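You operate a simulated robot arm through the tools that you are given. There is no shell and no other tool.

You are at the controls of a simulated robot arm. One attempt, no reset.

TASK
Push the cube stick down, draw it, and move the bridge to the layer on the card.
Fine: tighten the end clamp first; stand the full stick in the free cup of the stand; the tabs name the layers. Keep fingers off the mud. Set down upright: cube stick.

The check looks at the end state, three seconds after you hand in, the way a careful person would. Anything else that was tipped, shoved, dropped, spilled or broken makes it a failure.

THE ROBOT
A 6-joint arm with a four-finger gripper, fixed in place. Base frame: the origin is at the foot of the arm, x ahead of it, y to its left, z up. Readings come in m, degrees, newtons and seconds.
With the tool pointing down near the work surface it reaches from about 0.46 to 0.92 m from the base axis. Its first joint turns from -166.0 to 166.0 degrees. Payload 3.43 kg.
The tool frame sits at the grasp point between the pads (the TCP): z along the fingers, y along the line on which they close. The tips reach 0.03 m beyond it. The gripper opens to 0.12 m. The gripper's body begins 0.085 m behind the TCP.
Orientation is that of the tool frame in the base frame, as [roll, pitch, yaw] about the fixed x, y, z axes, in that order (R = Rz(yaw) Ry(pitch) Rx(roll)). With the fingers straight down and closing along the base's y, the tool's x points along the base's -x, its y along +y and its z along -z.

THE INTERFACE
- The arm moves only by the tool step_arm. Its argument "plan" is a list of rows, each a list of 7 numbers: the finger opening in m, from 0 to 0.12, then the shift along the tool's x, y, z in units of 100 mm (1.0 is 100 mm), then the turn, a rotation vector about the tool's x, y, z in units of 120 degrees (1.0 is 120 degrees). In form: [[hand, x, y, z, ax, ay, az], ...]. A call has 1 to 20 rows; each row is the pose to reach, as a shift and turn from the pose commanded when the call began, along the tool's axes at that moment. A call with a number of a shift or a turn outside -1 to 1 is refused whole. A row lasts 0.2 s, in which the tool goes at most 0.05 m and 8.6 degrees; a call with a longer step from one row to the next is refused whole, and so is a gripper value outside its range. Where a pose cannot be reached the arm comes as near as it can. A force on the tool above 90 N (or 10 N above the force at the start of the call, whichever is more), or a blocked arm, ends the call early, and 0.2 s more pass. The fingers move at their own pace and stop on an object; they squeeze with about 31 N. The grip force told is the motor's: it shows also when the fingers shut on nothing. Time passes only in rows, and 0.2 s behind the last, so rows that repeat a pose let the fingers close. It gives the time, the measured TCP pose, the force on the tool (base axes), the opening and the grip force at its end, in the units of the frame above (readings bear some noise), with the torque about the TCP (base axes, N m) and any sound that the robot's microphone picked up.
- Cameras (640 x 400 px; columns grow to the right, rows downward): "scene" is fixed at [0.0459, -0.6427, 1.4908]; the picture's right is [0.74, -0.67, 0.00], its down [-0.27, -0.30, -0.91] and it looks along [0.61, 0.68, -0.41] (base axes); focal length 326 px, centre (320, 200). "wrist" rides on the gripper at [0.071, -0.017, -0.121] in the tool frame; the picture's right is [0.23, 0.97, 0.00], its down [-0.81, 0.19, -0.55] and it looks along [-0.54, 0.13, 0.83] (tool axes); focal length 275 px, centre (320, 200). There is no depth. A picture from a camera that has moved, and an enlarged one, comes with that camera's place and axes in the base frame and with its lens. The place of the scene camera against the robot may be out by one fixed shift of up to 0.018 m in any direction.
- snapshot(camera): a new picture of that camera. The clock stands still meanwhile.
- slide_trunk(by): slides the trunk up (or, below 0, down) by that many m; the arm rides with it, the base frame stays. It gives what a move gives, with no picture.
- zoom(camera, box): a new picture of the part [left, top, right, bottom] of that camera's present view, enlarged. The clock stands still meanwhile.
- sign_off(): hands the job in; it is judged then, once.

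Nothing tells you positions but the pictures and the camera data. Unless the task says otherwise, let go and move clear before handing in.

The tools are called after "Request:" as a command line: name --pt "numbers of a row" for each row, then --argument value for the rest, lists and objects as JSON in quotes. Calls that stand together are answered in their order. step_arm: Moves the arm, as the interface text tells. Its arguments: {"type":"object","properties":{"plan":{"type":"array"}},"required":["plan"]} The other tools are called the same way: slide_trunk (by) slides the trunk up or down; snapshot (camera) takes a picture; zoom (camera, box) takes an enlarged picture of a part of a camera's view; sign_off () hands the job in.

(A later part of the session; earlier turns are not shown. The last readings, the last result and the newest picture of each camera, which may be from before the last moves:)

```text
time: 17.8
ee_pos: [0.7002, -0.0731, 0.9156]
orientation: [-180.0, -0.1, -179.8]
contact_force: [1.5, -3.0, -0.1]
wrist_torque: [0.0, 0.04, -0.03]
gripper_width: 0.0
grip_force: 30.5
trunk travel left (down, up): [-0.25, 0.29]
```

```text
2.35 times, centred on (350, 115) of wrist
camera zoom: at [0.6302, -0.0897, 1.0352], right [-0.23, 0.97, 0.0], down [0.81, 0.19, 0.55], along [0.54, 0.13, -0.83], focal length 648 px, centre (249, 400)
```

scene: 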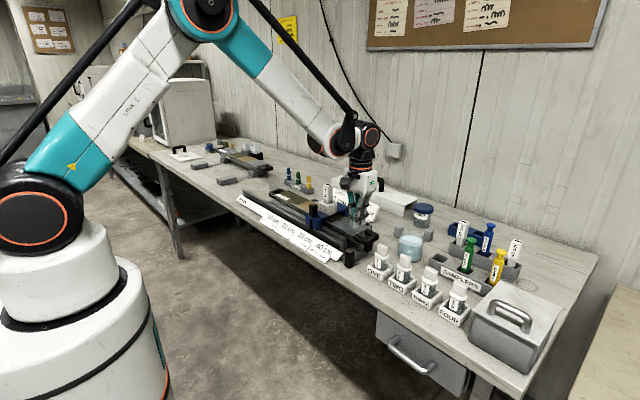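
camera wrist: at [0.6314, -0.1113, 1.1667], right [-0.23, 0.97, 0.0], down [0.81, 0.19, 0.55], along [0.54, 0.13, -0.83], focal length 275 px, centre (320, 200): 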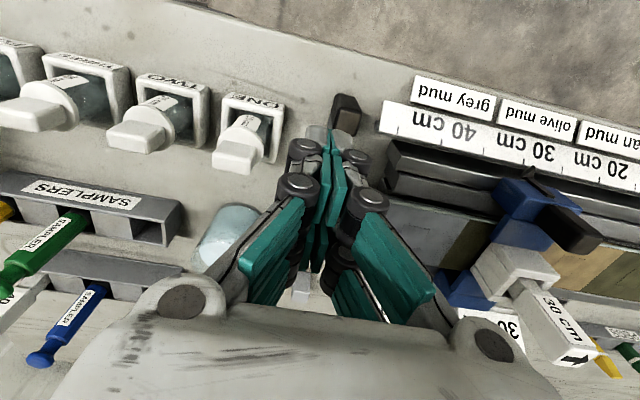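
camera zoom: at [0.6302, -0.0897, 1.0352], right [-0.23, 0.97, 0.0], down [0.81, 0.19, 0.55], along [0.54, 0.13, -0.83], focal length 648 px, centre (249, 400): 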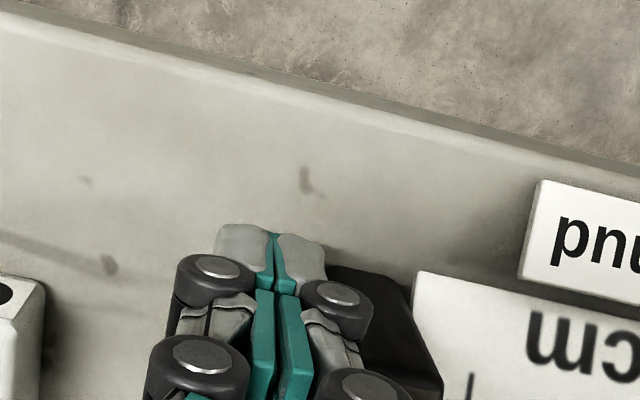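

The clamp slides freely with about 3 N of drag, and the whole bar is moving toward the tray. The ruler end is close, so I'll continue in 2–3 mm steps.

Request:
step_arm --pt "0.0 0 0.025 0 0 0 0" --pt "0.0 0 0.05 0 0 0 0" --pt "0.0 0 0.05 0 0 0 0"

Request:
zoom --camera "scene" --box '[325, 225, 395, 275]'

Request:
zoom --camera "wrist" --box '[270, 70, 430, 190]'

```text
time: 18.6
ee_pos: [0.6996, -0.07, 0.9145]
orientation: [-180.0, 0.0, -180.0]
contact_force: [-1.8, -10.9, -2.5]
wrist_torque: [0.02, 0.06, -0.11]
gripper_width: 0.0
grip_force: 30.7
trunk travel left (down, up): [-0.25, 0.29]
```

```text
8.00 times, centred on (360, 250) of scene
camera zoom: at [0.0459, -0.6427, 1.4908], right [0.74, -0.67, 0.0], down [-0.27, -0.3, -0.91], along [0.61, 0.68, -0.41], focal length 2607 px, centre (0, -200)
```

zoom: 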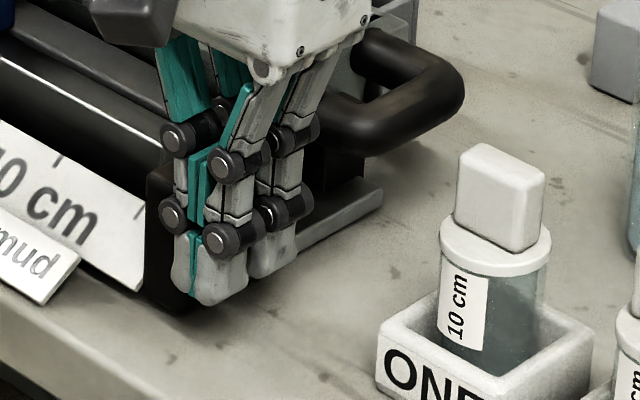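

```text
3.33 times, centred on (350, 130) of wrist
camera zoom: at [0.6302, -0.0855, 1.0353], right [-0.23, 0.97, 0.0], down [0.81, 0.19, 0.55], along [0.54, 0.13, -0.83], focal length 918 px, centre (220, 433)
```

zoom: 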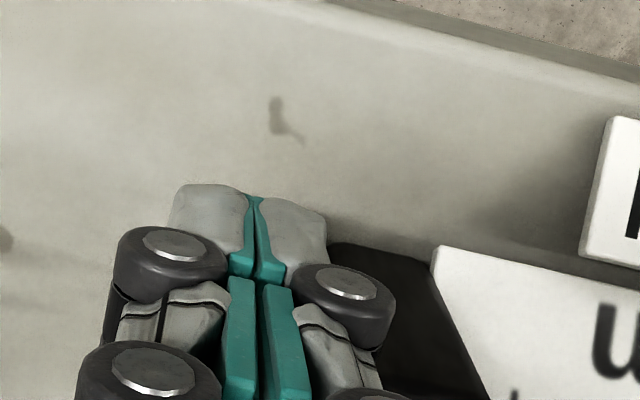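

Force has risen to 11 N with the handle nearly stopped. I'll press slightly more to see whether it's a hard stop, then back off and inspect.

Request:
step_arm --pt "0.0 0 0.02 0 0 0 0" --pt "0.0 0 0.04 0 0 0 0" --pt "0.0 0 0.04 0 0 0 0"

```text
time: 19.4
ee_pos: [0.7005, -0.0689, 0.9159]
orientation: [179.9, 0.0, 179.9]
contact_force: [7.7, -33.1, 5.7]
wrist_torque: [0.3, -0.06, -0.62]
gripper_width: 0.0
grip_force: 31.1
trunk travel left (down, up): [-0.25, 0.29]
```

It reads 33 N with almost no motion, so that is a hard stop. I'll back away the way I came, rise, and inspect the jaw against the tray.

Request:
step_arm --pt "0.0 0 -0.1 0 0 0 0" --pt "0.0 0 -0.25 0 0 0 0" --pt "0.0 0 -0.25 -0.4 0 0 0" --pt "0.0 0 -0.25 -0.8 0 0 0" --pt "0.0 0 -0.25 -1.0 0 0 0"

Request:
step_arm --pt "0.0 0.4 0 -0.2 0 0 0" --pt "0.0 0.8 0 -0.5 0 0 0" --pt "0.0 1.0 0 -0.9 0 0 0"

Request:
zoom --camera "scene" --box '[325, 220, 395, 275]'

Request:
snapshot --camera "wrist"

```text
time: 20.6
ee_pos: [0.7015, -0.0898, 1.0156]
orientation: [180.0, 0.1, -179.9]
contact_force: [-0.8, 0.0, -1.1]
wrist_torque: [0.03, 0.04, -0.01]
gripper_width: 0.0
grip_force: 31.3
trunk travel left (down, up): [-0.25, 0.29]
```

```text
time: 21.4
ee_pos: [0.5997, -0.0893, 1.1075]
orientation: [-180.0, 0.0, 179.9]
contact_force: [0.1, 0.7, -0.5]
wrist_torque: [0.0, 0.01, 0.02]
gripper_width: 0.0002
grip_force: 30.8
trunk travel left (down, up): [-0.25, 0.29]
```

```text
7.27 times, centred on (360, 248) of scene
camera zoom: at [0.0459, -0.6427, 1.4908], right [0.74, -0.67, 0.0], down [-0.27, -0.3, -0.91], along [0.61, 0.68, -0.41], focal length 2370 px, centre (29, -146)
```

zoom: 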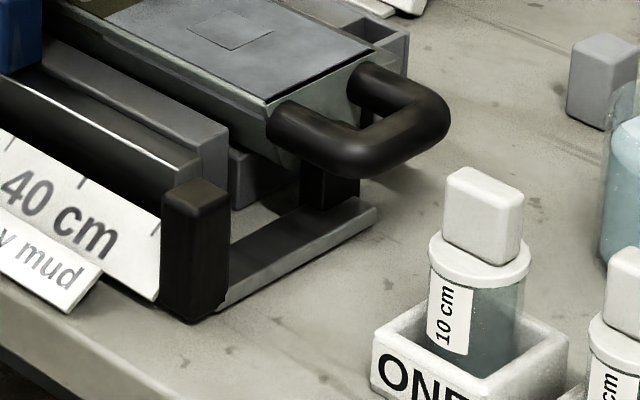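

```text
taken
camera wrist: at [0.53, -0.1058, 1.2283], right [-0.23, 0.97, 0.0], down [0.81, 0.19, 0.55], along [0.54, 0.13, -0.83], focal length 275 px, centre (320, 200)
```

wrist: 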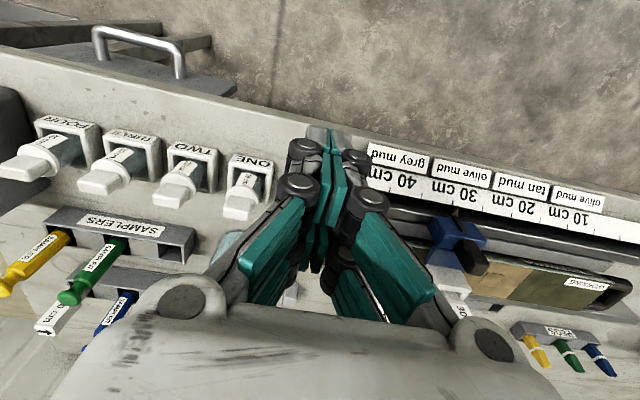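

The whole clamp has moved about 2 cm toward the tray. I'll open the fingers and look from above at the jaw–tray gap and the handle–ruler gap.

Request:
step_arm --pt "0.05 0 0.2 -0.4 0 0 0" --pt "0.1 -0.2 0.4 -0.8 0 0 0" --pt "0.12 -0.5 0.6 -1.0 0 0 0" --pt "0.12 -0.8 0.7 -1.0 0 0 0"

Request:
snapshot --camera "wrist"

Request:
zoom --camera "wrist" --box '[240, 20, 380, 160]'

```text
time: 22.4
ee_pos: [0.679, -0.0175, 1.2068]
orientation: [-179.9, 0.0, -180.0]
contact_force: [-0.1, -0.1, 0.9]
wrist_torque: [0.01, 0.04, 0.0]
gripper_width: 0.1199
grip_force: 0.0
trunk travel left (down, up): [-0.25, 0.29]
```

```text
taken
camera wrist: at [0.6082, -0.0335, 1.3266], right [-0.23, 0.97, 0.0], down [0.81, 0.19, 0.55], along [0.54, 0.13, -0.83], focal length 275 px, centre (320, 200)
```

wrist: 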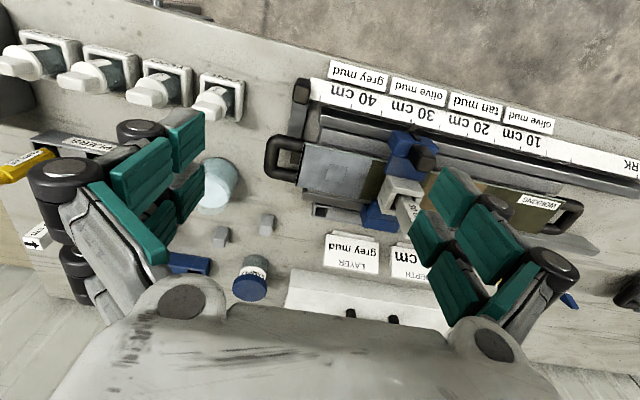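

```text
2.86 times, centred on (310, 90) of wrist
camera zoom: at [0.6082, -0.0335, 1.3266], right [-0.23, 0.97, 0.0], down [0.81, 0.19, 0.55], along [0.54, 0.13, -0.83], focal length 786 px, centre (349, 514)
```

zoom: 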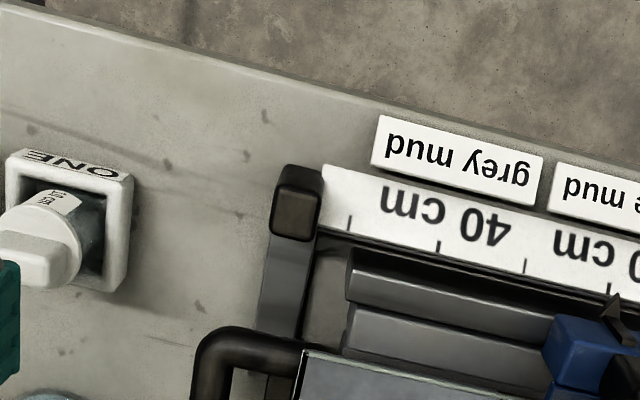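

Request:
zoom --camera "wrist" --box '[255, 70, 345, 190]'

Request:
zoom --camera "scene" --box '[340, 230, 380, 265]'

```text
3.33 times, centred on (300, 130) of wrist
camera zoom: at [0.6082, -0.0335, 1.3266], right [-0.23, 0.97, 0.0], down [0.81, 0.19, 0.55], along [0.54, 0.13, -0.83], focal length 918 px, centre (387, 433)
```

zoom: 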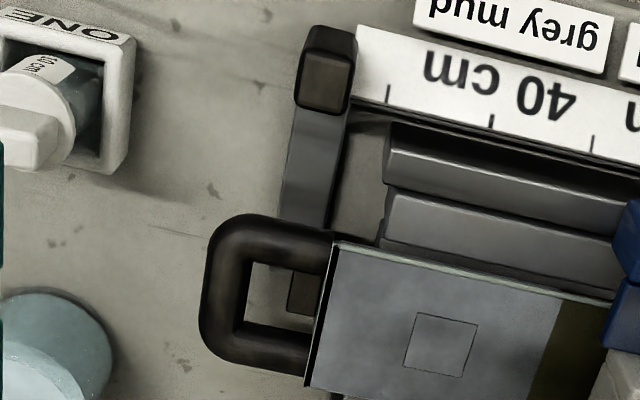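

```text
11.43 times, centred on (360, 248) of scene
camera zoom: at [0.0459, -0.6427, 1.4908], right [0.74, -0.67, 0.0], down [-0.27, -0.3, -0.91], along [0.61, 0.68, -0.41], focal length 3725 px, centre (-137, -343)
```

zoom: 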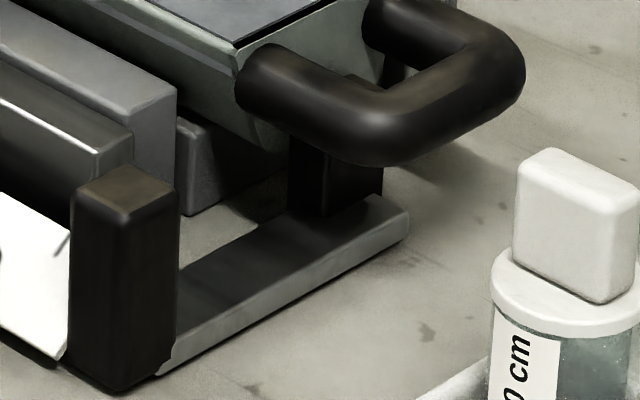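

The jaw now sits right against the tray end, so the clamp is tight. Next is the cube stick, with its top at about (0.807, 0.141, 1.052). I'll move to a hover and refine its position.

Request:
step_arm --pt "0.12 0 0.45 -0.2 0 0 0" --pt "0.12 0 0.9 -0.4 0 0 0"

Request:
step_arm --pt "0.1 0 0.45 0 0 0 0" --pt "0.08 0 0.7 0 0 0 0" --pt "0.07 0 0.7 0 0 0 0"

Request:
snapshot --camera "wrist"

Request:
zoom --camera "wrist" --box '[240, 60, 440, 220]'

```text
time: 23.0
ee_pos: [0.6806, 0.0708, 1.2505]
orientation: [180.0, 0.0, -180.0]
contact_force: [-0.3, -0.3, 0.3]
wrist_torque: [-0.02, -0.01, 0.0]
gripper_width: 0.1201
grip_force: 0.2
trunk travel left (down, up): [-0.25, 0.29]
```

```text
time: 23.8
ee_pos: [0.6817, 0.1429, 1.2479]
orientation: [-179.9, -0.1, -179.9]
contact_force: [0.2, -0.3, -0.1]
wrist_torque: [0.05, -0.04, 0.02]
gripper_width: 0.07
grip_force: 0.1
trunk travel left (down, up): [-0.25, 0.29]
```

```text
taken
camera wrist: at [0.6113, 0.1262, 1.3686], right [-0.23, 0.97, 0.0], down [0.81, 0.19, 0.55], along [0.54, 0.13, -0.83], focal length 275 px, centre (320, 200)
```

wrist: 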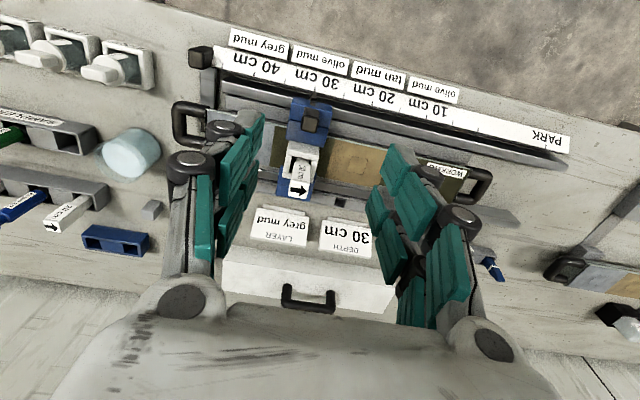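

```text
2.50 times, centred on (340, 140) of wrist
camera zoom: at [0.6113, 0.1262, 1.3686], right [-0.23, 0.97, 0.0], down [0.81, 0.19, 0.55], along [0.54, 0.13, -0.83], focal length 688 px, centre (270, 350)
```

zoom: 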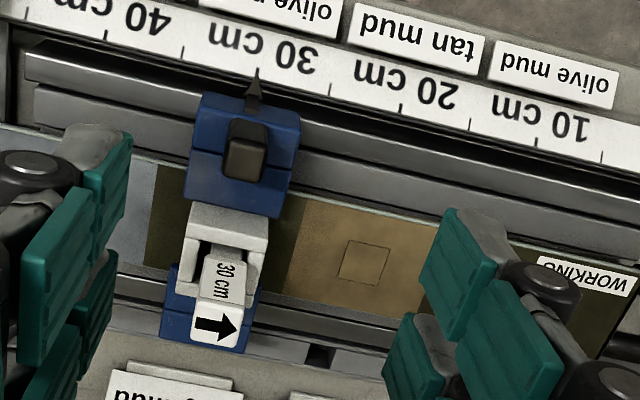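

The stick top is at about (0.8075, 0.143). I'll move above it with a partly open gripper, fingers to either side in y, and check the alignment before going down.

Request:
step_arm --pt "0.07 -0.4 0 0 0 0 0" --pt "0.07 -0.8 0 0 0 0 0" --pt "0.07 -1.0 0 0.2 0 0 0"

Request:
step_arm --pt "0.07 -0.26 0 0.3 0 0 0" --pt "0.07 -0.26 0 0.7 0 0 0" --pt "0.07 -0.26 0 0.9 0 0 0" --pt "0.07 -0.26 0 0.9 0 0 0"

Request:
snapshot --camera "wrist"

Request:
zoom --camera "scene" --box '[270, 140, 380, 240]'

```text
time: 24.6
ee_pos: [0.7826, 0.1391, 1.2265]
orientation: [179.9, 0.0, -179.9]
contact_force: [-0.1, -0.7, 0.3]
wrist_torque: [0.0, 0.02, 0.0]
gripper_width: 0.07
grip_force: 0.1
trunk travel left (down, up): [-0.25, 0.29]
```

```text
time: 25.6
ee_pos: [0.8068, 0.1418, 1.1346]
orientation: [-179.9, -0.1, 180.0]
contact_force: [-0.2, 0.3, 0.0]
wrist_torque: [-0.01, 0.0, 0.01]
gripper_width: 0.0699
grip_force: 0.1
trunk travel left (down, up): [-0.25, 0.29]
```

```text
taken
camera wrist: at [0.7369, 0.1251, 1.255], right [-0.23, 0.97, 0.0], down [0.81, 0.19, 0.55], along [0.54, 0.13, -0.83], focal length 275 px, centre (320, 200)
```

wrist: 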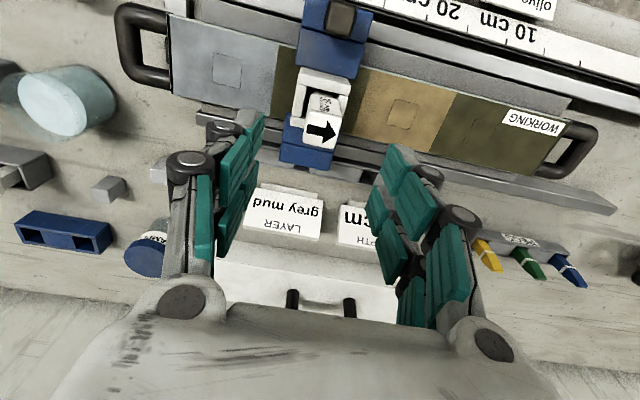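

```text
4.00 times, centred on (325, 190) of scene
camera zoom: at [0.0459, -0.6427, 1.4908], right [0.74, -0.67, 0.0], down [-0.27, -0.3, -0.91], along [0.61, 0.68, -0.41], focal length 1304 px, centre (300, 240)
```

zoom: 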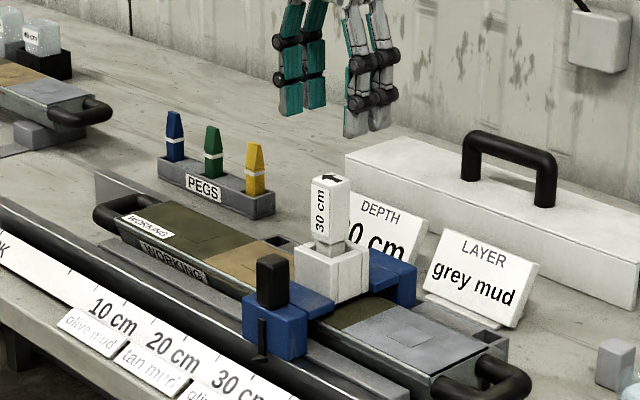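

Request:
zoom --camera "wrist" --box '[270, 60, 370, 180]'

```text
3.33 times, centred on (320, 120) of wrist
camera zoom: at [0.7369, 0.1251, 1.255], right [-0.23, 0.97, 0.0], down [0.81, 0.19, 0.55], along [0.54, 0.13, -0.83], focal length 918 px, centre (320, 467)
```

zoom: 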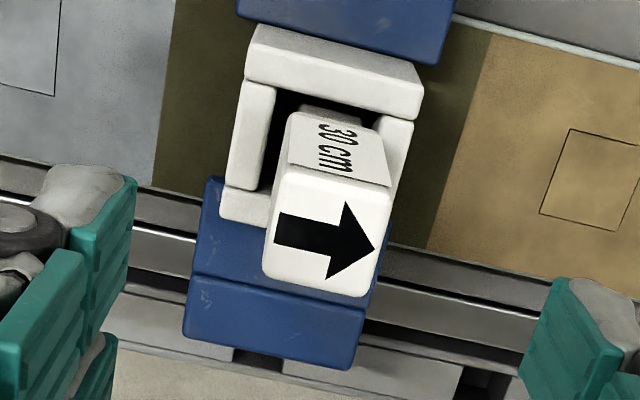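

The head measures about 26 mm square and I'm within 2 mm of centered. I'll make a small y correction, lower so the tips stay above the guide, and close on the head.

Request:
step_arm --pt "0.07 0 0.015 0.3 0 0 0" --pt "0.07 0 0.015 0.6 0 0 0" --pt "0.07 0 0.015 0.8 0 0 0" --pt "0.07 0 0.015 0.92 0 0 0" --pt "0.07 0 0.015 0.92 0 0 0"

Request:
snapshot --camera "wrist"

Request:
zoom --camera "scene" --box '[290, 160, 370, 230]'

```text
time: 26.8
ee_pos: [0.8085, 0.1438, 1.0426]
orientation: [-180.0, 0.0, -180.0]
contact_force: [0.2, 0.6, -0.8]
wrist_torque: [0.01, 0.02, -0.02]
gripper_width: 0.0696
grip_force: 0.1
trunk travel left (down, up): [-0.25, 0.29]
```

```text
taken
camera wrist: at [0.7391, 0.1263, 1.1633], right [-0.23, 0.97, 0.0], down [0.81, 0.19, 0.55], along [0.54, 0.13, -0.83], focal length 275 px, centre (320, 200)
```

wrist: 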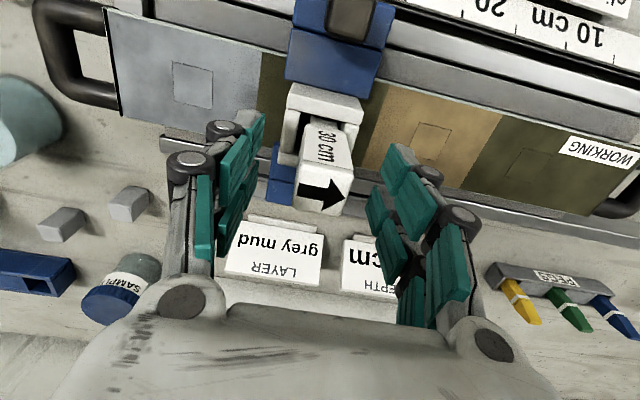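

```text
5.71 times, centred on (330, 195) of scene
camera zoom: at [0.0459, -0.6427, 1.4908], right [0.74, -0.67, 0.0], down [-0.27, -0.3, -0.91], along [0.61, 0.68, -0.41], focal length 1862 px, centre (263, 229)
```

zoom: 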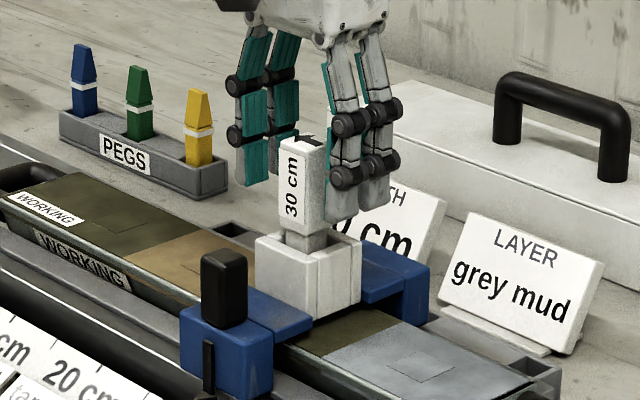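

Centered well. Closing on the head now.

Request:
step_arm --pt "0.04 0 0 0 0 0 0" --pt "0.03 0 0 0 0 0 0" --pt "0.02 0 0 0 0 0 0" --pt "0.0 0 0 0 0 0 0" --pt "0.0 0 0 0 0 0 0"

Request:
zoom --camera "scene" --box '[290, 160, 370, 230]'

Request:
snapshot --camera "wrist"

```text
time: 28.0
ee_pos: [0.8095, 0.1421, 1.0441]
orientation: [-180.0, 0.0, 179.9]
contact_force: [0.9, 0.0, 0.4]
wrist_torque: [0.03, -0.03, 0.01]
gripper_width: 0.0255
grip_force: 31.2
trunk travel left (down, up): [-0.25, 0.29]
```

```text
5.71 times, centred on (330, 195) of scene
camera zoom: at [0.0459, -0.6427, 1.4908], right [0.74, -0.67, 0.0], down [-0.27, -0.3, -0.91], along [0.61, 0.68, -0.41], focal length 1862 px, centre (263, 229)
```

zoom: 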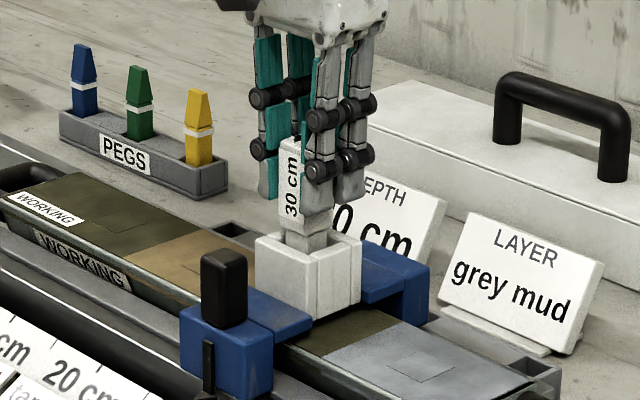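

```text
taken
camera wrist: at [0.7391, 0.1262, 1.1635], right [-0.23, 0.97, 0.0], down [0.81, 0.19, 0.55], along [0.54, 0.13, -0.83], focal length 275 px, centre (320, 200)
```

wrist: 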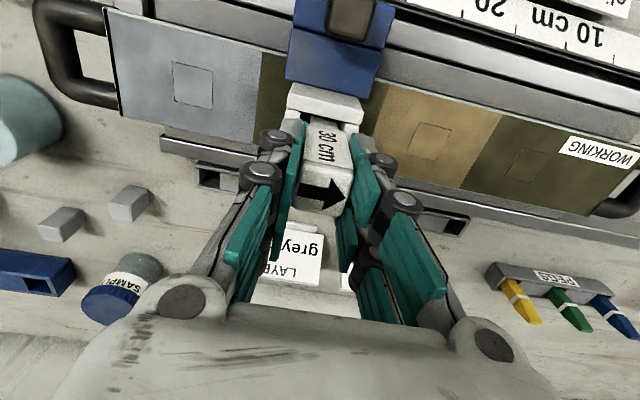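

The head is held (width 0.0255). I'll push straight down in small steps and watch the vertical force.

Request:
step_arm --pt "0.0 0 0 0.03 0 0 0" --pt "0.0 0 0 0.06 0 0 0" --pt "0.0 0 0 0.09 0 0 0" --pt "0.0 0 0 0.12 0 0 0"

Request:
zoom --camera "scene" --box '[290, 160, 370, 230]'

```text
time: 29.0
ee_pos: [0.8074, 0.1417, 1.0325]
orientation: [180.0, 0.0, 180.0]
contact_force: [1.1, -5.4, 1.8]
wrist_torque: [-0.52, -0.09, 0.03]
gripper_width: 0.0253
grip_force: 31.3
trunk travel left (down, up): [-0.25, 0.29]
```

```text
5.71 times, centred on (330, 195) of scene
camera zoom: at [0.0459, -0.6427, 1.4908], right [0.74, -0.67, 0.0], down [-0.27, -0.3, -0.91], along [0.61, 0.68, -0.41], focal length 1862 px, centre (263, 229)
```

zoom: 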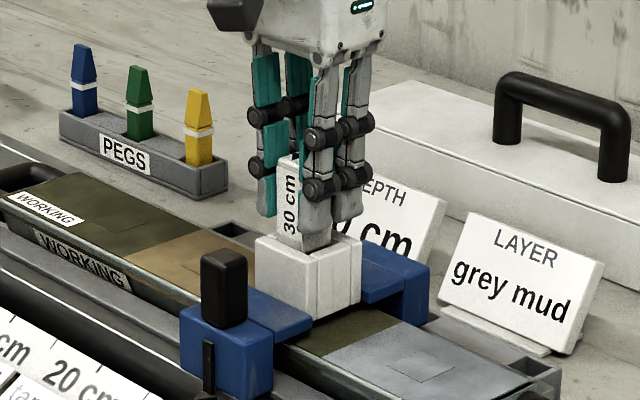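

It went down 11 mm, but there is a 5 N sideways reaction toward -y, so the stick is slightly off-centre in the guide. I'll ease 1.5 mm toward -y and continue gently.

Request:
step_arm --pt "0.0 0 -0.015 0 0 0 0" --pt "0.0 0 -0.015 0 0 0 0"

Request:
zoom --camera "wrist" --box '[260, 80, 400, 220]'

```text
time: 29.6
ee_pos: [0.8076, 0.1413, 1.0314]
orientation: [-180.0, 0.0, -179.8]
contact_force: [0.3, 0.4, 0.0]
wrist_torque: [-0.01, 0.01, -0.02]
gripper_width: 0.0251
grip_force: 31.1
trunk travel left (down, up): [-0.25, 0.29]
```

```text
2.86 times, centred on (330, 150) of wrist
camera zoom: at [0.7374, 0.1255, 1.1511], right [-0.23, 0.97, 0.0], down [0.81, 0.19, 0.55], along [0.54, 0.13, -0.83], focal length 786 px, centre (291, 343)
```

zoom: 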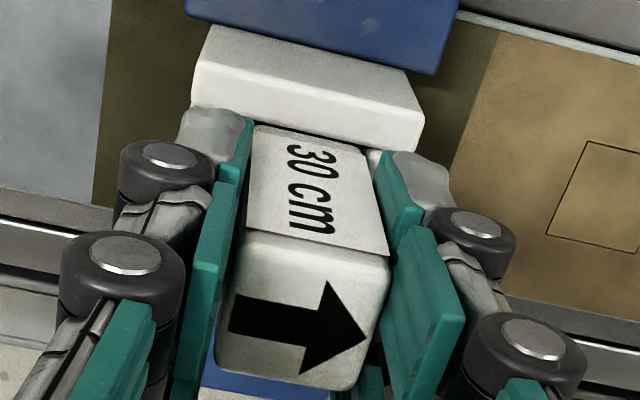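

Side force is gone. Continuing down in 3 mm steps.

Request:
step_arm --pt "0.0 0 0 0.03 0 0 0" --pt "0.0 0 0 0.06 0 0 0" --pt "0.0 0 0 0.08 0 0 0" --pt "0.0 0 0 0.08 0 0 0"

Request:
zoom --camera "scene" --box '[300, 175, 360, 230]'

Request:
zoom --camera "wrist" --box '[260, 80, 400, 220]'

```text
time: 30.6
ee_pos: [0.8059, 0.1406, 1.0235]
orientation: [180.0, 0.1, -180.0]
contact_force: [8.1, 0.4, 16.1]
wrist_torque: [0.08, -0.23, -0.02]
gripper_width: 0.0254
grip_force: 31.0
trunk travel left (down, up): [-0.25, 0.29]
```

```text
7.27 times, centred on (330, 202) of scene
camera zoom: at [0.0459, -0.6427, 1.4908], right [0.74, -0.67, 0.0], down [-0.27, -0.3, -0.91], along [0.61, 0.68, -0.41], focal length 2370 px, centre (247, 182)
```

zoom: 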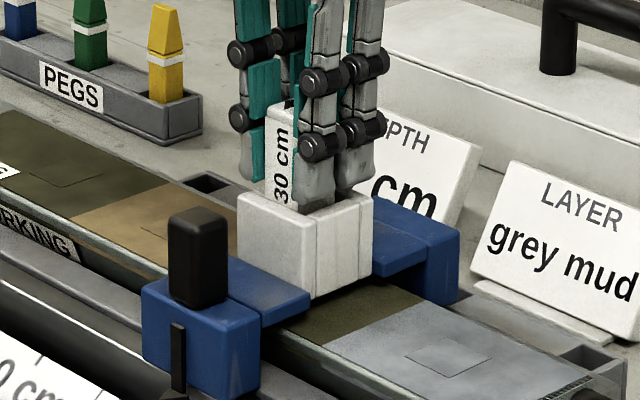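

```text
2.86 times, centred on (330, 150) of wrist
camera zoom: at [0.7368, 0.1253, 1.1442], right [-0.23, 0.97, 0.0], down [0.81, 0.19, 0.55], along [0.54, 0.13, -0.83], focal length 786 px, centre (291, 343)
```

zoom: 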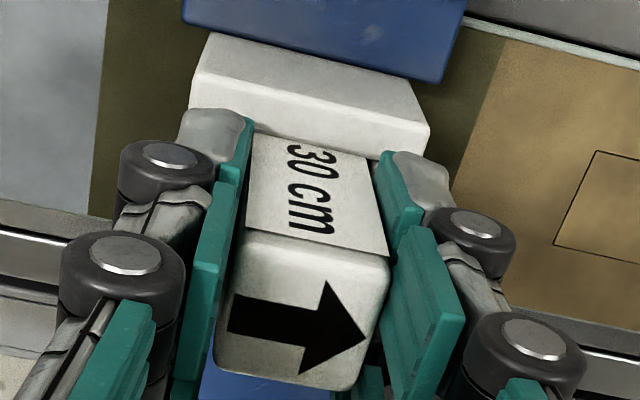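

Now 16 N upward and 8 N in +x: the head has entered the guide and is rubbing its near wall. I'll ease 1.5 mm in +x and check before pushing further.

Request:
step_arm --pt "0.0 -0.015 0 0 0 0 0" --pt "0.0 -0.015 0 0 0 0 0"

Request:
step_arm --pt "0.0 0 0 0.02 0 0 0" --pt "0.0 0 0 0.04 0 0 0" --pt "0.0 0 0 0.04 0 0 0"

Request:
zoom --camera "scene" --box '[300, 175, 360, 230]'

```text
time: 31.2
ee_pos: [0.8069, 0.1413, 1.024]
orientation: [180.0, 0.0, 179.9]
contact_force: [-1.8, -0.9, 13.3]
wrist_torque: [0.06, 0.21, -0.02]
gripper_width: 0.0252
grip_force: 30.7
trunk travel left (down, up): [-0.25, 0.29]
```

```text
time: 32.0
ee_pos: [0.8065, 0.1412, 1.02]
orientation: [180.0, 0.0, 180.0]
contact_force: [2.7, -0.1, 23.6]
wrist_torque: [0.0, -0.02, 0.04]
gripper_width: 0.0253
grip_force: 31.1
trunk travel left (down, up): [-0.25, 0.29]
```

```text
7.27 times, centred on (330, 202) of scene
camera zoom: at [0.0459, -0.6427, 1.4908], right [0.74, -0.67, 0.0], down [-0.27, -0.3, -0.91], along [0.61, 0.68, -0.41], focal length 2370 px, centre (247, 182)
```

zoom: 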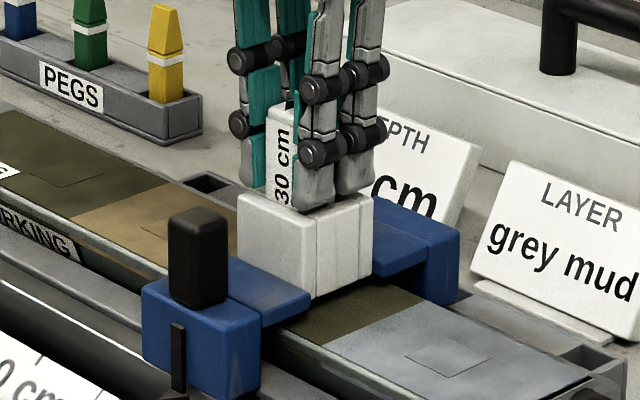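

Force is building to 24 N, but the fingertips are now about level with the guide rim and may be resting on it. I'll release, rise clear, and look at how deep the stick is. Then I'll press on its top with closed fingers.

Request:
step_arm --pt "0.0 0 0 -0.03 0 0 0" --pt "0.05 0 0 -0.03 0 0 0" --pt "0.06 0 0 -0.03 0 0 0" --pt "0.06 0 0 -0.3 0 0 0" --pt "0.06 0 0 -0.7 0 0 0" --pt "0.06 0 0 -0.9 0 0 0" --pt "0.06 0 0 -0.9 0 0 0"

Request:
zoom --camera "scene" --box '[290, 160, 370, 230]'

Request:
zoom --camera "wrist" --box '[260, 50, 380, 180]'

```text
time: 33.6
ee_pos: [0.8089, 0.1412, 1.1108]
orientation: [-180.0, -0.2, 180.0]
contact_force: [0.7, -0.6, -1.0]
wrist_torque: [-0.01, -0.02, 0.02]
gripper_width: 0.0601
grip_force: 0.1
trunk travel left (down, up): [-0.25, 0.29]
```

```text
5.71 times, centred on (330, 195) of scene
camera zoom: at [0.0459, -0.6427, 1.4908], right [0.74, -0.67, 0.0], down [-0.27, -0.3, -0.91], along [0.61, 0.68, -0.41], focal length 1862 px, centre (263, 229)
```

zoom: 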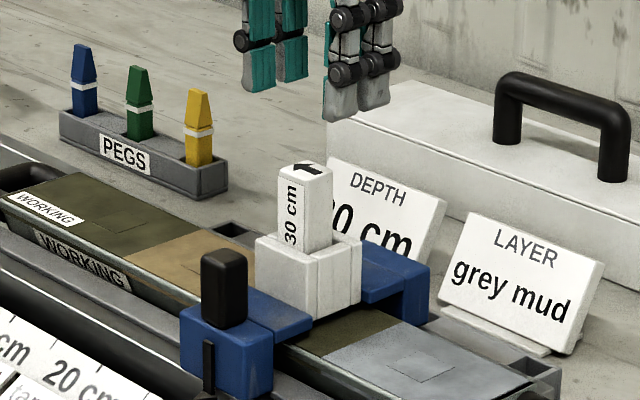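

```text
3.08 times, centred on (320, 115) of wrist
camera zoom: at [0.7393, 0.1244, 1.2303], right [-0.23, 0.97, 0.0], down [0.81, 0.19, 0.55], along [0.54, 0.13, -0.83], focal length 847 px, centre (320, 462)
```

zoom: 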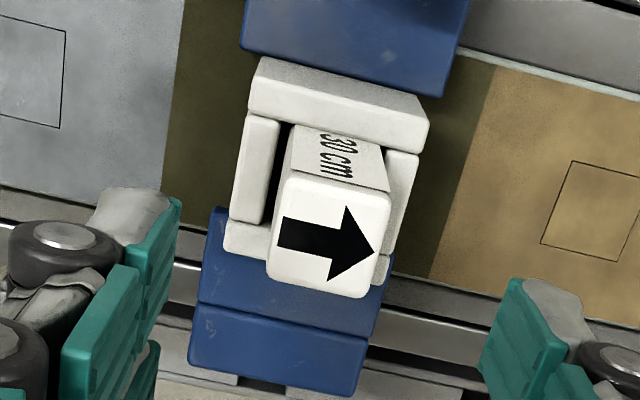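

The stick is now about 2 cm lower, with the head in the guide. I'll close the fingers and press on the top face until it bottoms out.

Request:
step_arm --pt "0.03 0.02 0.01 0 0 0 0" --pt "0.0 0.02 0.01 0 0 0 0" --pt "0.0 0.02 0.01 0.2 0 0 0" --pt "0.0 0.02 0.01 0.4 0 0 0" --pt "0.0 0.02 0.01 0.4 0 0 0"

Request:
zoom --camera "scene" --box '[290, 160, 370, 230]'

Request:
zoom --camera "wrist" --box '[260, 80, 380, 210]'

```text
time: 34.8
ee_pos: [0.807, 0.1399, 1.0687]
orientation: [-180.0, -0.1, -180.0]
contact_force: [-0.3, 0.3, 0.1]
wrist_torque: [0.0, 0.01, 0.0]
gripper_width: 0.0001
grip_force: 30.6
trunk travel left (down, up): [-0.25, 0.29]
```

```text
5.71 times, centred on (330, 195) of scene
camera zoom: at [0.0459, -0.6427, 1.4908], right [0.74, -0.67, 0.0], down [-0.27, -0.3, -0.91], along [0.61, 0.68, -0.41], focal length 1862 px, centre (263, 229)
```

zoom: 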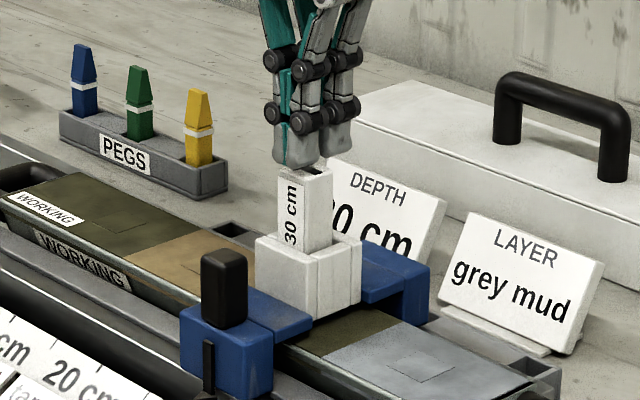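

```text
3.08 times, centred on (320, 145) of wrist
camera zoom: at [0.737, 0.1239, 1.1898], right [-0.23, 0.97, 0.0], down [0.81, 0.19, 0.55], along [0.54, 0.13, -0.83], focal length 847 px, centre (320, 369)
```

zoom: 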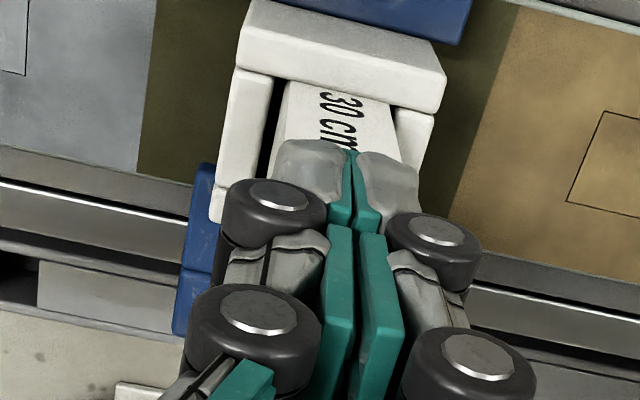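

The closed tips are right above the head. Pressing down slowly.

Request:
step_arm --pt "0.0 0 0 0.04 0 0 0" --pt "0.0 0 0 0.07 0 0 0" --pt "0.0 0 0 0.1 0 0 0" --pt "0.0 0 0 0.13 0 0 0"

Request:
step_arm --pt "0.0 0 0 0.03 0 0 0" --pt "0.0 0 0 0.06 0 0 0" --pt "0.0 0 0 0.06 0 0 0"

Request:
zoom --camera "scene" --box '[290, 160, 370, 230]'

```text
time: 35.8
ee_pos: [0.8062, 0.141, 1.0611]
orientation: [180.0, 0.3, -180.0]
contact_force: [22.4, 0.8, 53.7]
wrist_torque: [0.02, -0.59, -0.01]
gripper_width: 0.006
grip_force: 30.8
trunk travel left (down, up): [-0.25, 0.29]
```

```text
time: 36.2
ee_pos: [0.8072, 0.1405, 1.0604]
orientation: [180.0, 0.5, 180.0]
contact_force: [8.5, 0.6, 45.9]
wrist_torque: [0.04, -0.15, -0.06]
gripper_width: 0.0061
grip_force: 31.0
trunk travel left (down, up): [-0.25, 0.29]
stopped in row 2: the force on the tool passed its limit at 94 N (the readings are from after the stop); the commanded pose is now the measured one
```

```text
5.71 times, centred on (330, 195) of scene
camera zoom: at [0.0459, -0.6427, 1.4908], right [0.74, -0.67, 0.0], down [-0.27, -0.3, -0.91], along [0.61, 0.68, -0.41], focal length 1862 px, centre (263, 229)
```

zoom: 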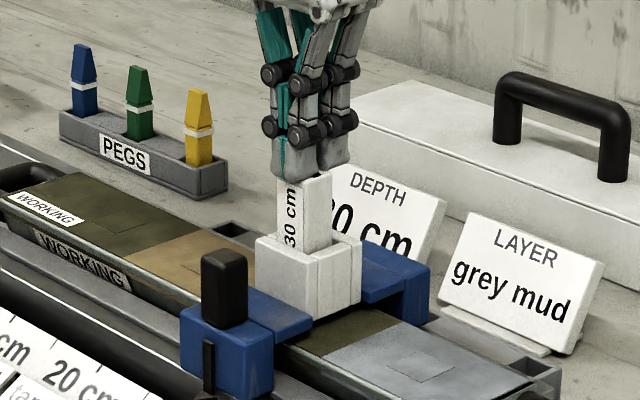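

It resisted 94 N with hardly any movement, so it may be at full depth, or jammed. I'll back off and look at it closely.

Request:
step_arm --pt "0.0 0 0 -0.1 0 0 0" --pt "0.03 0 0 -0.4 0 0 0" --pt "0.06 0 0 -0.6 0 0 0" --pt "0.06 0 0 -0.6 0 0 0"

Request:
zoom --camera "scene" --box '[305, 175, 350, 225]'

Request:
zoom --camera "wrist" --box '[260, 50, 380, 180]'

```text
time: 37.2
ee_pos: [0.8089, 0.1408, 1.1174]
orientation: [-179.9, 0.2, -180.0]
contact_force: [-0.7, -0.4, 0.2]
wrist_torque: [-0.02, -0.01, -0.01]
gripper_width: 0.0599
grip_force: 0.1
trunk travel left (down, up): [-0.25, 0.29]
```

```text
8.00 times, centred on (328, 200) of scene
camera zoom: at [0.0459, -0.6427, 1.4908], right [0.74, -0.67, 0.0], down [-0.27, -0.3, -0.91], along [0.61, 0.68, -0.41], focal length 2607 px, centre (260, 200)
```

zoom: 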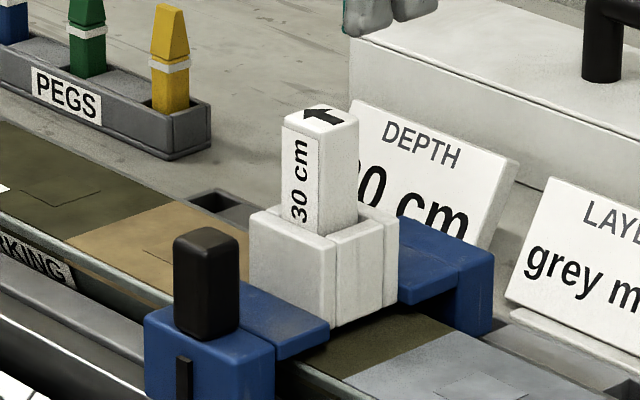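

```text
3.08 times, centred on (320, 115) of wrist
camera zoom: at [0.7386, 0.1248, 1.2365], right [-0.23, 0.97, 0.0], down [0.81, 0.19, 0.56], along [0.54, 0.13, -0.83], focal length 847 px, centre (320, 462)
```

zoom: 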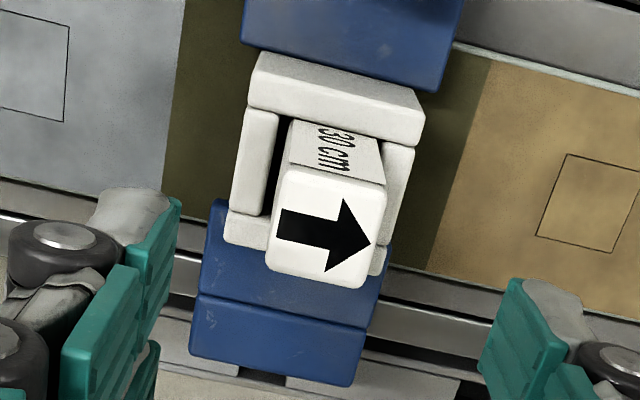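

The head sits about 5 mm nearer (-x) than where I pressed, so that push was off-centre. I'll press once more, centred on the head, to confirm it's really bottomed.

Request:
step_arm --pt "0.03 0.055 0.005 0 0 0 0" --pt "0.0 0.055 0.005 0.2 0 0 0" --pt "0.0 0.055 0.005 0.4 0 0 0" --pt "0.0 0.055 0.005 0.5 0 0 0" --pt "0.0 0.055 0.005 0.5 0 0 0"

Request:
step_arm --pt "0.0 0 0 0.03 0 0 0" --pt "0.0 0 0 0.05 0 0 0" --pt "0.0 0 0 0.07 0 0 0" --pt "0.0 0 0 0.09 0 0 0" --pt "0.0 0 0 0.09 0 0 0"

Request:
zoom --camera "scene" --box '[305, 175, 350, 225]'

```text
time: 38.5
ee_pos: [0.8024, 0.1403, 1.0663]
orientation: [180.0, 0.2, -179.9]
contact_force: [-1.0, 0.3, 0.1]
wrist_torque: [-0.03, -0.01, 0.04]
gripper_width: 0.0005
grip_force: 30.9
trunk travel left (down, up): [-0.25, 0.29]
```

```text
time: 39.6
ee_pos: [0.8016, 0.1411, 1.0606]
orientation: [-180.0, 0.5, 180.0]
contact_force: [12.0, -0.2, 44.2]
wrist_torque: [-0.01, -0.37, 0.02]
gripper_width: 0.0059
grip_force: 31.3
trunk travel left (down, up): [-0.25, 0.29]
```

```text
8.00 times, centred on (328, 200) of scene
camera zoom: at [0.0459, -0.6427, 1.4908], right [0.74, -0.67, 0.0], down [-0.27, -0.3, -0.91], along [0.61, 0.68, -0.41], focal length 2607 px, centre (260, 200)
```

zoom: 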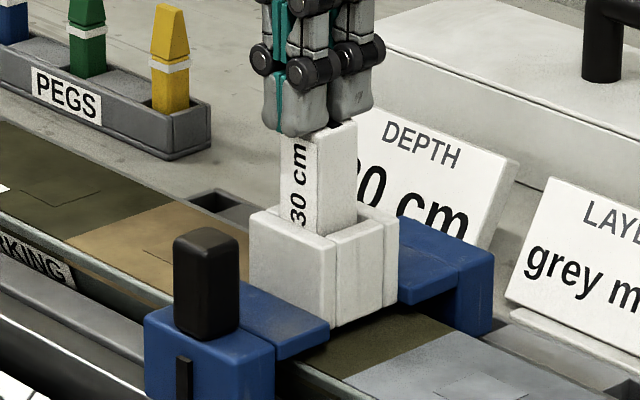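

Same height at 44 N, so it's fully down. Next I'll rise, open, lower to grip the head above the guide rim, and close.

Request:
step_arm --pt "0.0 0 0 -0.2 0 0 0" --pt "0.05 0 0 -0.3 0 0 0" --pt "0.06 0 0 -0.3 0 0 0" --pt "0.06 0 0 -0.3 0 0 0"

Request:
zoom --camera "wrist" --box '[240, 70, 400, 200]'

```text
time: 40.6
ee_pos: [0.8026, 0.1421, 1.0868]
orientation: [180.0, 0.3, 179.9]
contact_force: [0.6, 0.8, 0.1]
wrist_torque: [-0.02, -0.02, 0.02]
gripper_width: 0.0602
grip_force: 0.1
trunk travel left (down, up): [-0.25, 0.29]
```

```text
3.08 times, centred on (320, 135) of wrist
camera zoom: at [0.7322, 0.1256, 1.2069], right [-0.23, 0.97, 0.0], down [0.81, 0.19, 0.56], along [0.54, 0.13, -0.83], focal length 847 px, centre (320, 400)
```

zoom: 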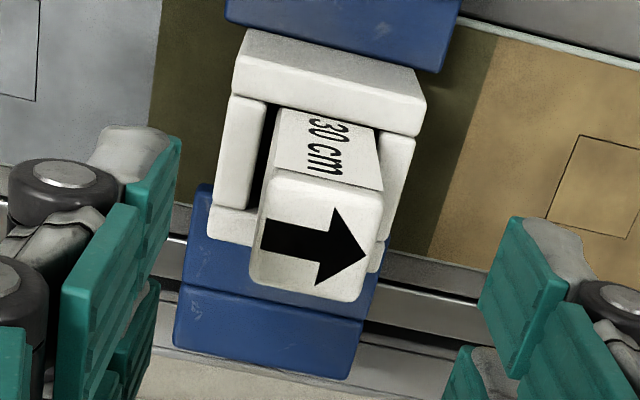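

Head is centred at about (0.805, 0.142). I'll lower over it with the tips just above the rim, and grip.

Request:
step_arm --pt "0.06 -0.02 0 0.2 0 0.0025 0" --pt "0.06 -0.02 0 0.4 0 0.0025 0" --pt "0.06 -0.02 0 0.55 0 0.0025 0" --pt "0.06 -0.02 0 0.55 0 0.0025 0"

Request:
step_arm --pt "0.04 0 0 0 0 0 0" --pt "0.03 0 0 0 0 0 0" --pt "0.02 0 0 0 0 0 0" --pt "0.0 0 0 0 0 0 0" --pt "0.0 0 0 0 0 0 0"

Request:
zoom --camera "scene" --box '[300, 165, 360, 225]'

Request:
zoom --camera "wrist" --box '[240, 90, 400, 220]'

```text
time: 41.6
ee_pos: [0.8051, 0.1427, 1.0303]
orientation: [-180.0, -0.1, -180.0]
contact_force: [-0.1, -0.6, 0.4]
wrist_torque: [-0.01, 0.01, -0.01]
gripper_width: 0.06
grip_force: 0.0
trunk travel left (down, up): [-0.25, 0.29]
```

```text
time: 42.9
ee_pos: [0.8052, 0.1421, 1.0313]
orientation: [179.9, 0.1, 180.0]
contact_force: [-0.6, -1.4, -0.6]
wrist_torque: [-0.01, 0.03, -0.02]
gripper_width: 0.0253
grip_force: 30.7
trunk travel left (down, up): [-0.25, 0.29]
```

```text
6.67 times, centred on (330, 195) of scene
camera zoom: at [0.0459, -0.6427, 1.4908], right [0.74, -0.67, 0.0], down [-0.27, -0.3, -0.91], along [0.61, 0.68, -0.41], focal length 2173 px, centre (253, 233)
```

zoom: 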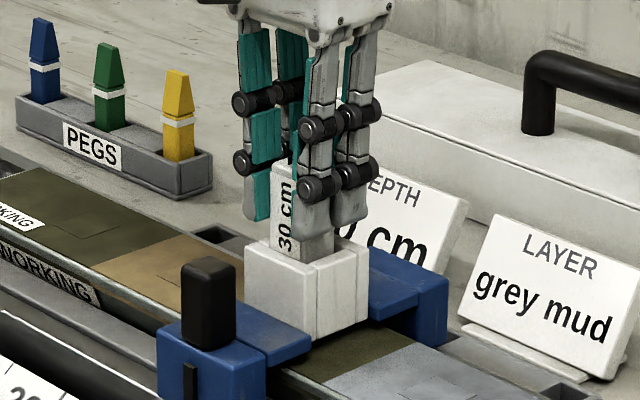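

```text
3.08 times, centred on (320, 155) of wrist
camera zoom: at [0.735, 0.1257, 1.152], right [-0.23, 0.97, 0.0], down [0.81, 0.19, 0.55], along [0.54, 0.13, -0.83], focal length 847 px, centre (320, 338)
```

zoom: 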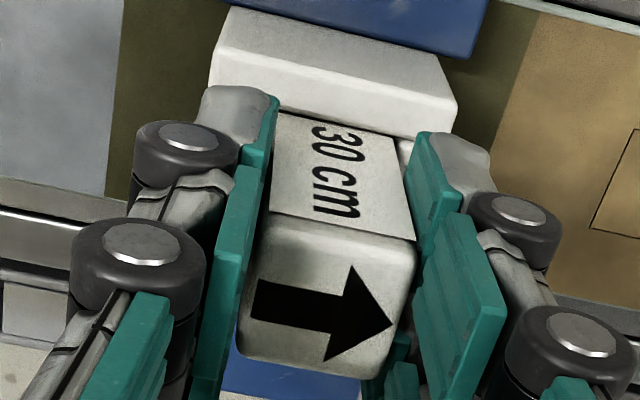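

Firm grip with fingers above the guide. Drawing the stick straight up, slowly at first.

Request:
step_arm --pt "0.0 0 0 -0.04 0 0 0" --pt "0.0 0 0 -0.08 0 0 0" --pt "0.0 0 0 -0.13 0 0 0" --pt "0.0 0 0 -0.2 0 0 0" --pt "0.0 0 0 -0.2 0 0 0"

Request:
zoom --camera "scene" --box '[300, 165, 360, 225]'

```text
time: 44.0
ee_pos: [0.8063, 0.1417, 1.0534]
orientation: [-179.9, 0.0, 179.9]
contact_force: [0.8, -0.1, 0.4]
wrist_torque: [-0.01, -0.01, 0.0]
gripper_width: 0.0253
grip_force: 30.9
trunk travel left (down, up): [-0.25, 0.29]
```

```text
6.67 times, centred on (330, 195) of scene
camera zoom: at [0.0459, -0.6427, 1.4908], right [0.74, -0.67, 0.0], down [-0.27, -0.3, -0.91], along [0.61, 0.68, -0.41], focal length 2173 px, centre (253, 233)
```

zoom: 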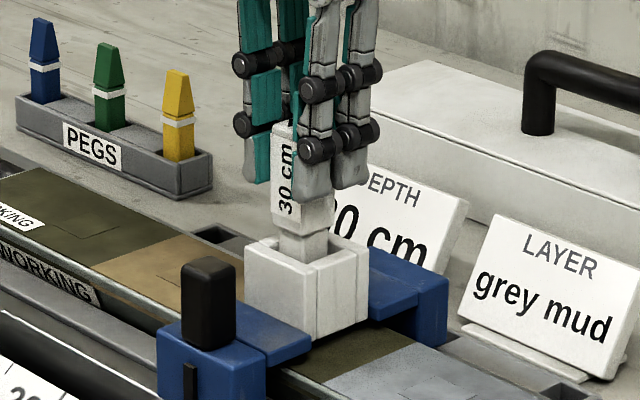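

It's drawing smoothly with no side load. Continuing up until it's clear of the guide.

Request:
step_arm --pt "0.0 0 0 -0.1 0 0 0" --pt "0.0 0 0 -0.2 0 0 0" --pt "0.0 0 0 -0.35 0 0 0" --pt "0.0 0 0 -0.5 0 0 0" --pt "0.0 0 0 -0.65 0 0 0" --pt "0.0 0 0 -0.8 0 0 0" --pt "0.0 0 0 -0.8 0 0 0"

Request:
snapshot --camera "scene"

Request:
zoom --camera "scene" --box '[290, 140, 370, 220]'

```text
time: 45.6
ee_pos: [0.804, 0.1446, 1.1312]
orientation: [180.0, 0.0, 180.0]
contact_force: [0.9, 0.3, -0.8]
wrist_torque: [0.01, 0.01, 0.0]
gripper_width: 0.0255
grip_force: 31.7
trunk travel left (down, up): [-0.25, 0.29]
```

```text
taken
```

scene: 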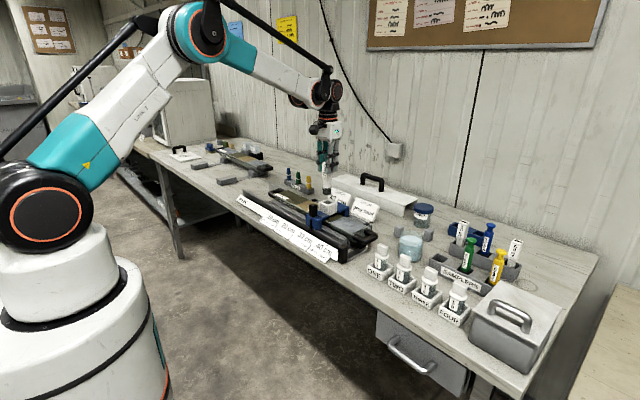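

```text
5.00 times, centred on (330, 180) of scene
camera zoom: at [0.0459, -0.6427, 1.4908], right [0.74, -0.67, 0.0], down [-0.27, -0.3, -0.91], along [0.61, 0.68, -0.41], focal length 1630 px, centre (270, 300)
```

zoom: 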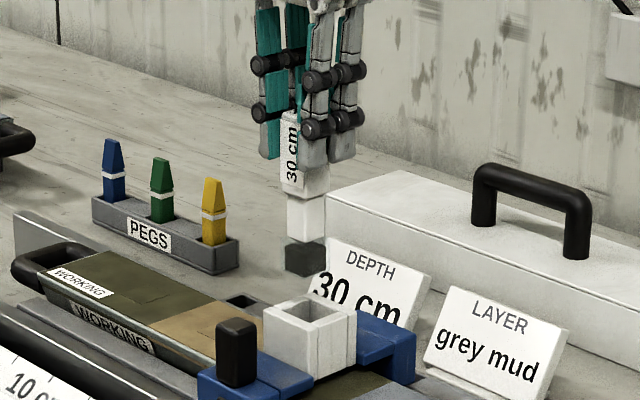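

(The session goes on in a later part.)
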